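You operate a simulated robot arm through the tools that you are given. There is no shell and no other tool. Be economical: measure what you need, move in short steps, check, and stop when the job is done.

Carry out the task below with a simulated robot arm. There is one attempt and no reset: what you move stays moved.

TASK
Fetch the green spacer block and set it in the silver bowl.
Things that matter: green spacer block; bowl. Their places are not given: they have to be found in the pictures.

It is judged by the outcome, as a careful person would: the job done as asked, and still so three seconds after it is handed in. It fails if anything else is knocked over, pushed out of place, dropped, spilled or broken.

THE ROBOT
A 6-joint arm with a two-finger parallel gripper, fixed in place. Base frame: the origin is at the foot of the arm, x ahead of it, y to its left, z up; the work surface is at about z = 0. Lengths are in m, angles in rad, forces in N, time in s.
With the tool pointing down near the work surface it reaches from about 0.18 to 0.46 m from the base axis. Its first joint turns from -1.222 to 1.222 rad. Payload 1.9 kg.
Tool frame: the origin (TCP) lies between the finger pads and is the grasp point; the fingertips stand 0.023 m ahead of it; z points along the fingers, y is the line along which they close. The gripper opens to 0.094 m. The fingers are 0.038 m wide and 0.01 m thick; the gripper's body (0.054 by 0.096 m) begins 0.039 m behind the TCP.
Orientation is told as [roll, pitch, yaw] about the base's x, y, z axes, in that order, counted from this pose: with the fingers straight down and closing along the base's y, the tool's x points along the base's -x, its y along +y and its z along -z.

THE INTERFACE
- The arm moves only by the tool step_arm. Its argument "rows" is a list of rows, each a list of 7 numbers: the turn, a rotation vector about the base's x, y, z in rad, then the shift along the base's x, y, z in cm, then the gripper command, from -1 (fully open) to 1 (shut), values between in proportion. In form: [[ax, ay, az, tx, ty, tz, jaw], ...]. A call has 1 to 8 rows; each row shifts and turns the commanded pose from where the row before left it. A row lasts 0.2 s, in which the tool goes at most 0.05 m and 0.15 rad; a call with a longer step from one row to the next is refused whole, and so is a gripper value outside its range. A pose out of reach is approached as far as the arm can. The call stops where the force on the tool passes 40 N (or 10 N more than at its start, if that is more) or the arm is blocked; 0.2 s more then pass. The fingers move at their own pace (about 0.108 m/s each) and stop on an object; they squeeze with about 41 N. The grip force told is the motor's: it shows also when the fingers shut on nothing. Time passes only in rows, and 0.2 s behind the last, so rows that do not move let the fingers close. It gives the time, the measured TCP pose, the force on the tool (base axes), the opening and the grip force at its end, in the units of the frame above (readings bear some noise).
- Cameras (640 x 400 px; columns grow to the right, rows downward): "scene" is fixed at [0.0374, 0.3035, 0.4621]; the picture's right is [-0.86, -0.51, 0.00], its down [-0.19, 0.33, -0.92] and it looks along [0.47, -0.80, -0.38] (base axes); focal length 344 px, centre (320, 200). "wrist" rides on the gripper at [-0.039, 0, -0.044] in the tool frame; the picture's right is [0.00, -1.00, 0.00], its down [0.97, 0.00, -0.24] and it looks along [0.24, 0.00, 0.97] (tool axes); focal length 218 px, centre (320, 200).
- get_image(camera): a new picture of that camera. No time passes.
- measure_at(camera, pixels): for up to 12 pixels [column, row] of the newest picture of that camera ("zoom" is the newest enlarged one), the place [x, y, z] in the base frame of the surface seen there, good to about 0.002 m, but the place of the scene camera against the robot may be out by one fixed shift of up to 0.025 m in any direction. No time passes.
- enlarge(camera, box): a new picture of the part [left, top, right, bottom] of that camera's present view, enlarged. No time passes.
- finish_job(): hands the job in; it is judged then, once.

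Work in short steps. Measure before you move; look again where a grasp or a placing could have gone wrong, and mend it. You have 60 turns and 20 pictures in all, the two below and enlarged ones among them. Open the gripper and draw the arm clear of the work before you hand the job in, unless the task says otherwise; then end with one line.

The tools are called after "Call:" as name(argument=value, ...) on one line, values as JSON. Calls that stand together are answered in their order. step_arm: Moves the arm, as the interface text tells. Its arguments: {"type":"object","properties":{"rows":{"type":"array","items":{"type":"array","items":{"type":"number"}}}},"required":["rows"]} The other tools are called the same way: get_image (camera) takes a picture; measure_at (camera, pixels) gives the place of the surface under pixels of a picture; enlarge (camera, box) takes an enlarged picture of a part of a camera's view; finish_job () hands the job in.

At the start:

```text
clock: 0.0
tcp_pos: [0.2045, -0.2974, 0.2784]
ee_rot: [-0.002, 0.0, -0.002]
force: [0.1, -0.1, -0.1]
opening: 0.0941
grasp_force: 0.0
```

scene: 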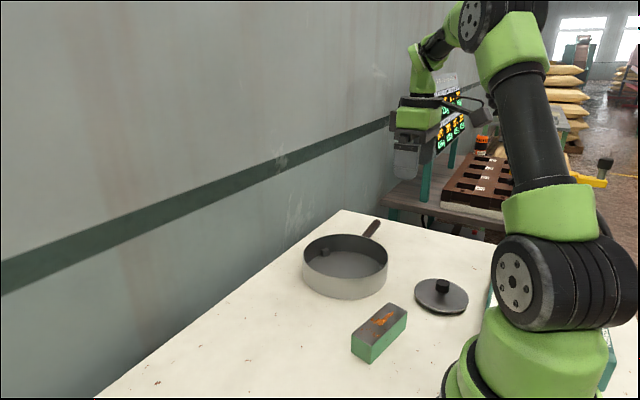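
wrist: 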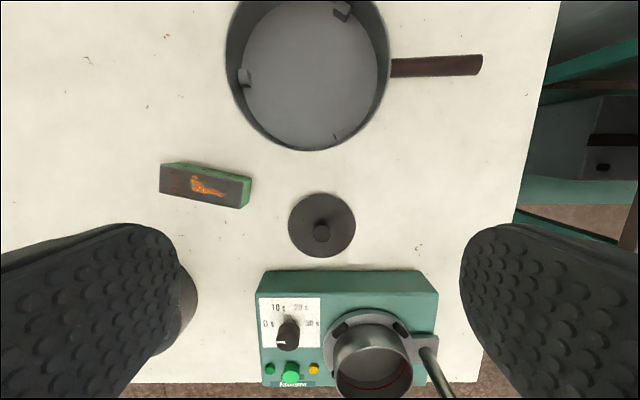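

The wrist view shows the green block near (205,185), a round silver vessel near (310,70), a small lid at (322,225) and a device with a metal cup at (372,370). I'll enlarge and measure these.

Call:
enlarge(camera="wrist", box=[140, 0, 500, 225])

Call:
measure_at(camera="wrist", pixels=[[160, 192], [240, 207], [251, 178], [172, 163], [205, 187], [310, 70], [230, 50], [384, 50], [310, 150], [342, 10], [245, 77], [120, 190]])

Call:
enlarge(camera="scene", box=[280, 200, 500, 370])

```text
1.78 times, centred on (320, 112) of wrist
```

zoom: 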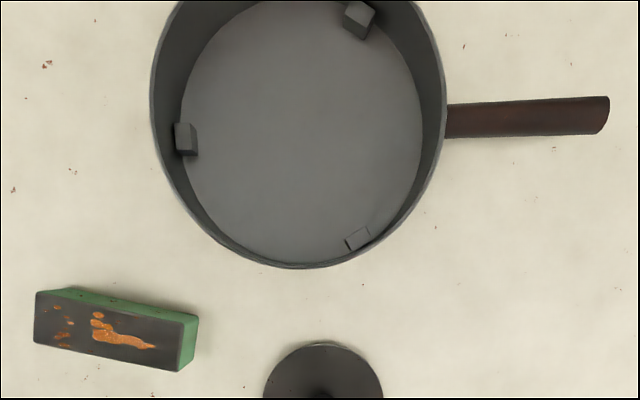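

```text
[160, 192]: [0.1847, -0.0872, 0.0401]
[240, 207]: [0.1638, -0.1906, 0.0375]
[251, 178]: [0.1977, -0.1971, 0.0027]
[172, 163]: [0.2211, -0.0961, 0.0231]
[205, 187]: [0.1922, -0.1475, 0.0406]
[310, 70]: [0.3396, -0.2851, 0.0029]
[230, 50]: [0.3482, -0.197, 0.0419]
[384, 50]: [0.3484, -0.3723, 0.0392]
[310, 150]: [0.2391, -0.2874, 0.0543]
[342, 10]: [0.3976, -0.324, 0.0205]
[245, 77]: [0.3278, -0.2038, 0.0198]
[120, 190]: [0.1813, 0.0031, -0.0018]
```

```text
2.35 times, centred on (390, 285) of scene
```

zoom: 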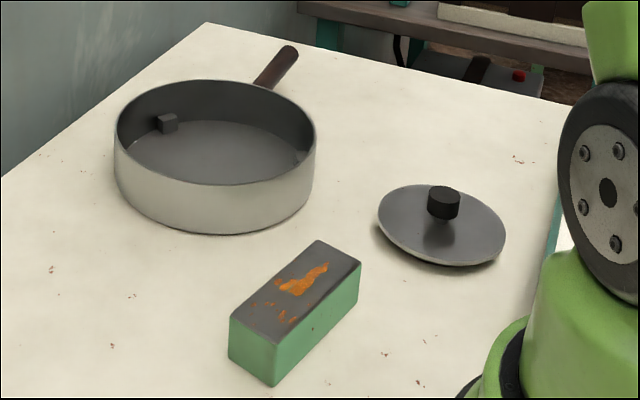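

The wide pan-like vessel is the silver bowl (floor z≈0.003, inside clear). I measure the block's top corners and the bowl rim more precisely.

Call:
measure_at(camera="wrist", pixels=[[164, 166], [241, 184], [237, 204], [163, 190], [202, 186], [245, 187], [310, 149], [228, 70], [388, 70], [280, 20], [310, 100], [330, 60]])

Call:
measure_at(camera="zoom", pixels=[[317, 243], [356, 264], [272, 345], [233, 318], [295, 290], [210, 181], [118, 132], [313, 132], [215, 83], [220, 165]])

```text
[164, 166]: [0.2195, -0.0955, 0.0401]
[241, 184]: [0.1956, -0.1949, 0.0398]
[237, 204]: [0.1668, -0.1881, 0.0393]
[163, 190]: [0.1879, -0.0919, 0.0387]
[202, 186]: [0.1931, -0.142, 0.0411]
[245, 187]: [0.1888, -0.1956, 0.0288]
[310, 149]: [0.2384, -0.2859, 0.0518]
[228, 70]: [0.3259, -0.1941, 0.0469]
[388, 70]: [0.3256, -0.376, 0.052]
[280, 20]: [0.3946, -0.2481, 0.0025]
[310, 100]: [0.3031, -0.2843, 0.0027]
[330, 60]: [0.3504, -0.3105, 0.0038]
```

```text
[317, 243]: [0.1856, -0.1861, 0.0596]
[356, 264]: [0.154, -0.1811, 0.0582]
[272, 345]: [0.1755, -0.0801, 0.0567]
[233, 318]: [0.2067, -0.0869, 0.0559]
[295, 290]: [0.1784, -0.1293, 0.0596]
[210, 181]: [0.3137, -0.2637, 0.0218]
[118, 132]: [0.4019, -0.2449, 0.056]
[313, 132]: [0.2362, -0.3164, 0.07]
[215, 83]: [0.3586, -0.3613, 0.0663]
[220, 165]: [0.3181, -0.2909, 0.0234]
```

Wrist measures give block centre (0.1925, -0.1426), top z≈0.040, long axis 77° from x, width ≈0.033. The bowl centre is about (0.329, -0.285), rim z≈0.054. I turn yaw by +77° while moving above the block, staying high.

Call:
step_arm(rows=[[0, 0, 0.1346, -0.12, 1.55, -0.8, -1], [0, 0, 0.1346, -0.12, 1.55, -0.8, -1], [0, 0, 0.1346, -0.12, 1.55, -0.8, -1], [0, 0, 0.1346, -0.12, 1.55, -0.8, -1], [0, 0, 0.1346, -0.12, 1.55, -0.8, -1], [0, 0, 0.1346, -0.12, 1.55, -0.8, -1], [0, 0, 0.1346, -0.12, 1.55, -0.8, -1], [0, 0, 0.1346, -0.12, 1.55, -0.8, -1]])

Call:
step_arm(rows=[[0, 0, 0.1346, -0.12, 1.55, -0.8, -1], [0, 0, 0.1346, -0.12, 1.55, -0.8, -1], [0, 0, 0, 0, 0, -2, -0.5], [0, 0, 0, 0, 0, -2, -0.5], [0, 0, 0, 0, 0, 0, -0.5], [0, 0, 0, 0, 0, 0, -0.5]])

Call:
get_image(camera="wrist")

```text
clock: 1.8
tcp_pos: [0.1953, -0.1737, 0.2152]
ee_rot: [-0.003, 0.001, 1.075]
force: [-0.5, 0.2, 0.1]
opening: 0.0939
grasp_force: 0.0
```

```text
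clock: 3.2
tcp_pos: [0.1935, -0.1415, 0.1589]
ee_rot: [-0.003, 0.001, 1.344]
force: [-0.8, -0.4, -0.7]
opening: 0.0707
grasp_force: 0.1
```

```text
15 pictures are left
```

wrist: 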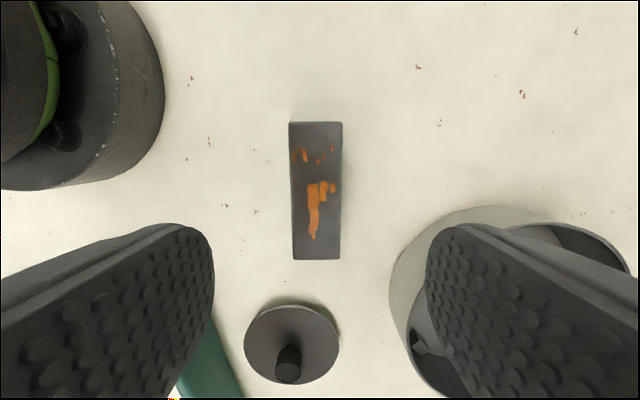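

The block appears aligned, at (317,190). I re-measure its corners and the lid before descending.

Call:
measure_at(camera="wrist", pixels=[[292, 125], [339, 125], [337, 256], [296, 256], [316, 190], [290, 306], [335, 340]])

```text
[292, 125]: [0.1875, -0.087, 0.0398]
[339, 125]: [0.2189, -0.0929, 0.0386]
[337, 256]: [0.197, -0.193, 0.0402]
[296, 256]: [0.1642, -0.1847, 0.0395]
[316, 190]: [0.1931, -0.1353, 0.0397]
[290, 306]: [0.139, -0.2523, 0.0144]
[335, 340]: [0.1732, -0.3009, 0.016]
```

Centre ≈(0.192, -0.141), matching the TCP; the lid is more than 6 cm from the fingers. I descend to z≈0.031 and stop to check readings.

Call:
step_arm(rows=[[0, 0, 0, -0.02, 0, -2.5, -0.5], [0, 0, 0, -0.02, 0, -2.5, -0.5], [0, 0, 0, -0.02, 0, -2.5, -0.5], [0, 0, 0, -0.02, 0, -2.3, -0.5], [0, 0, 0, 0, 0, -1.6, -0.5], [0, 0, 0, 0, 0, -1.2, -0.5], [0, 0, 0, 0, 0, 0, -0.5]])

```text
clock: 4.8
tcp_pos: [0.1919, -0.1413, 0.0319]
ee_rot: [-0.001, 0.0, 1.344]
force: [-1.4, -0.7, 0.4]
opening: 0.0706
grasp_force: 0.1
```

At grasp height with no contact. I close the fingers, then lift gently.

Call:
step_arm(rows=[[0, 0, 0, 0, 0, 0, 1], [0, 0, 0, 0, 0, 0, 1], [0, 0, 0, 0, 0, 0, 1], [0, 0, 0, 0, 0, 0, 1]])

Call:
step_arm(rows=[[0, 0, 0, 0, 0, 1, 1], [0, 0, 0, 0, 0, 2, 1], [0, 0, 0, 0, 0, 2.5, 1], [0, 0, 0, 0, 0, 2.5, 1], [0, 0, 0, 0, 0, 2, 1], [0, 0, 0, 0, 0, 0, 1]])

Call:
get_image(camera="wrist")

```text
clock: 5.8
tcp_pos: [0.1916, -0.1419, 0.0327]
ee_rot: [-0.002, 0.001, 1.344]
force: [0.7, -0.5, -0.1]
opening: 0.0396
grasp_force: 41.2
```

```text
clock: 7.2
tcp_pos: [0.1917, -0.1419, 0.1329]
ee_rot: [-0.002, 0.001, 1.344]
force: [-0.6, 0.2, -5.0]
opening: 0.0398
grasp_force: 40.9
```

```text
14 pictures are left
```

wrist: 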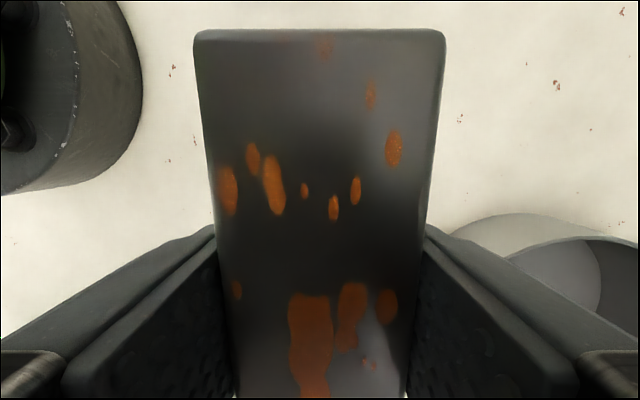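

The block is held squarely (opening 0.040, 5 N weight) with about 0.10 m clearance under it. I carry it to above the bowl centre and look.

Call:
step_arm(rows=[[0, 0, 0, 1.0, -1.0, 0.5, 1], [0, 0, 0, 2.1, -2.2, 0.5, 1], [0, 0, 0, 2.4, -2.5, 0, 1], [0, 0, 0, 2.5, -2.6, 0, 1], [0, 0, 0, 2.5, -2.6, 0, 1], [0, 0, 0, 2.1, -2.2, 0, 1], [0, 0, 0, 1.1, -1.2, 0, 1], [0, 0, 0, 0, 0, 0, 1]])

Call:
get_image(camera="wrist")

Call:
get_image(camera="scene")

```text
clock: 9.0
tcp_pos: [0.3283, -0.2854, 0.144]
ee_rot: [-0.001, 0.0, 1.343]
force: [0.2, 1.0, -5.2]
opening: 0.0396
grasp_force: 40.7
```

```text
13 pictures are left
```

wrist: 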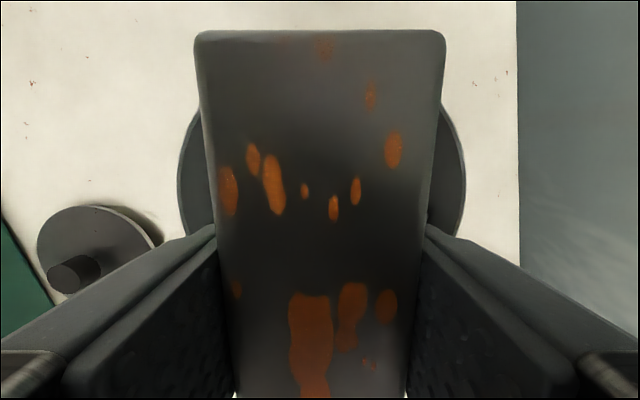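

```text
12 pictures are left
```

scene: 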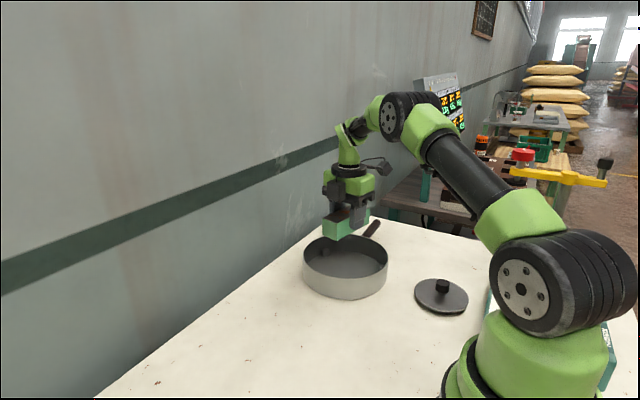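

The block is centred over the bowl (rim visible evenly at columns 180 and 465). I lower it slowly, stopping just above the floor height (expected contact at TCP z≈0.036).

Call:
step_arm(rows=[[0, 0, 0, 0, 0, -2, 1], [0, 0, 0, 0, 0, -2.5, 1], [0, 0, 0, 0, 0, -2, 1], [0, 0, 0, 0, 0, -1.6, 1], [0, 0, 0, 0, 0, -1.2, 1], [0, 0, 0, 0, 0, -0.8, 1], [0, 0, 0, 0, 0, -0.3, 1], [0, 0, 0, 0, 0, 0, 1]])

Call:
step_arm(rows=[[0, 0, 0, 0, 0, -0.15, 1], [0, 0, 0, 0, 0, -0.1, 1], [0, 0, 0, 0, 0, 0, 1]])

```text
clock: 10.8
tcp_pos: [0.3274, -0.2856, 0.0386]
ee_rot: [-0.004, 0.0, 1.342]
force: [0.1, -0.5, -5.0]
opening: 0.0397
grasp_force: 41.0
```

```text
clock: 11.6
tcp_pos: [0.3275, -0.2855, 0.0374]
ee_rot: [-0.004, 0.001, 1.343]
force: [-4.2, -4.7, 10.4]
opening: 0.0396
grasp_force: 41.2
```

The force turned to +10 N upward at z=0.037, so the block rests on the bowl floor. I open partway (well within the walls) and rise straight up.

Call:
step_arm(rows=[[0, 0, 0, 0, 0, 0, 0], [0, 0, 0, 0, 0, 0, -0.4], [0, 0, 0, 0, 0, 0, -0.4], [0, 0, 0, 0, 0, 0, -0.4]])

Call:
step_arm(rows=[[0, 0, 0, 0, 0, 1, -0.4], [0, 0, 0, 0, 0, 2, -0.4], [0, 0, 0, 0, 0, 3, -0.4], [0, 0, 0, 0, 0, 3, -0.4], [0, 0, 0, 0, 0, 3, -0.4], [0, 0, 0, 0, 0, 2, -0.4], [0, 0, 0, -2, 2, 1, -1], [0, 0, 0, -2, 2, 0, -1]])

Call:
step_arm(rows=[[0, 0, 0, -2, 2, 0, -1], [0, 0, 0, -2, 2, 0, -1], [0, 0, 0, -2, 2, 0, -1], [0, 0, 0, 0, 2, 0, -1], [0, 0, 0, 0, 0, 0, -1]])

Call:
get_image(camera="scene")

Call:
get_image(camera="wrist")

```text
clock: 12.6
tcp_pos: [0.3273, -0.2855, 0.0362]
ee_rot: [-0.001, -0.001, 1.344]
force: [0.6, 0.8, -0.3]
opening: 0.0658
grasp_force: 0.0
```

```text
clock: 14.4
tcp_pos: [0.2867, -0.2449, 0.1853]
ee_rot: [-0.002, 0.001, 1.344]
force: [-0.5, -0.6, 0.3]
opening: 0.094
grasp_force: 0.1
```

```text
clock: 15.6
tcp_pos: [0.2275, -0.1658, 0.188]
ee_rot: [-0.001, 0.0, 1.345]
force: [0.1, -0.7, -0.7]
opening: 0.0939
grasp_force: 0.1
```

```text
11 pictures are left
```

scene: 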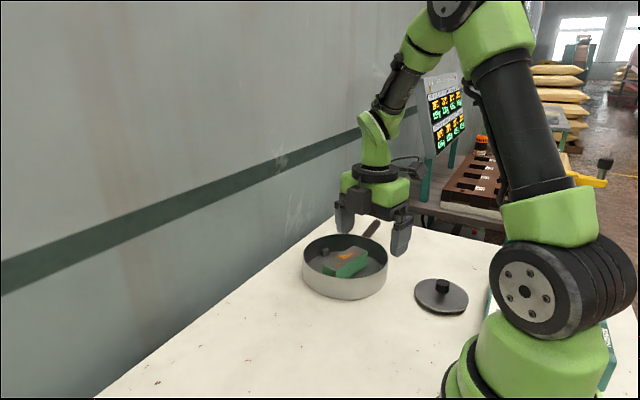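

```text
10 pictures are left
```

wrist: 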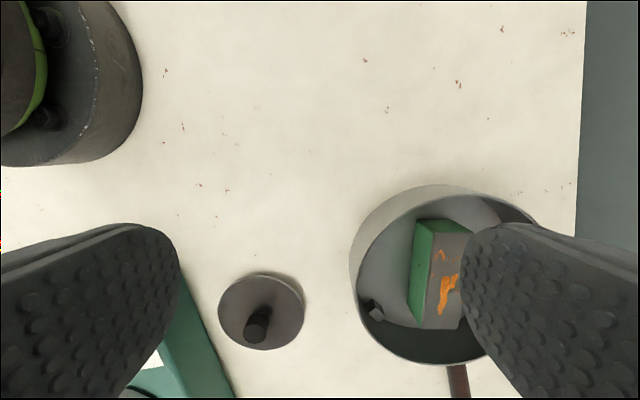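

Both views show the block lying flat inside the bowl, the bowl, lid and device in their places, and the gripper open and clear. I hand in.

Call:
finish_job()

```text
The job is handed in.
```

The green spacer block is lying flat in the silver bowl (the pan with the brown handle). Nothing else was moved, and the arm is open and clear of the work.
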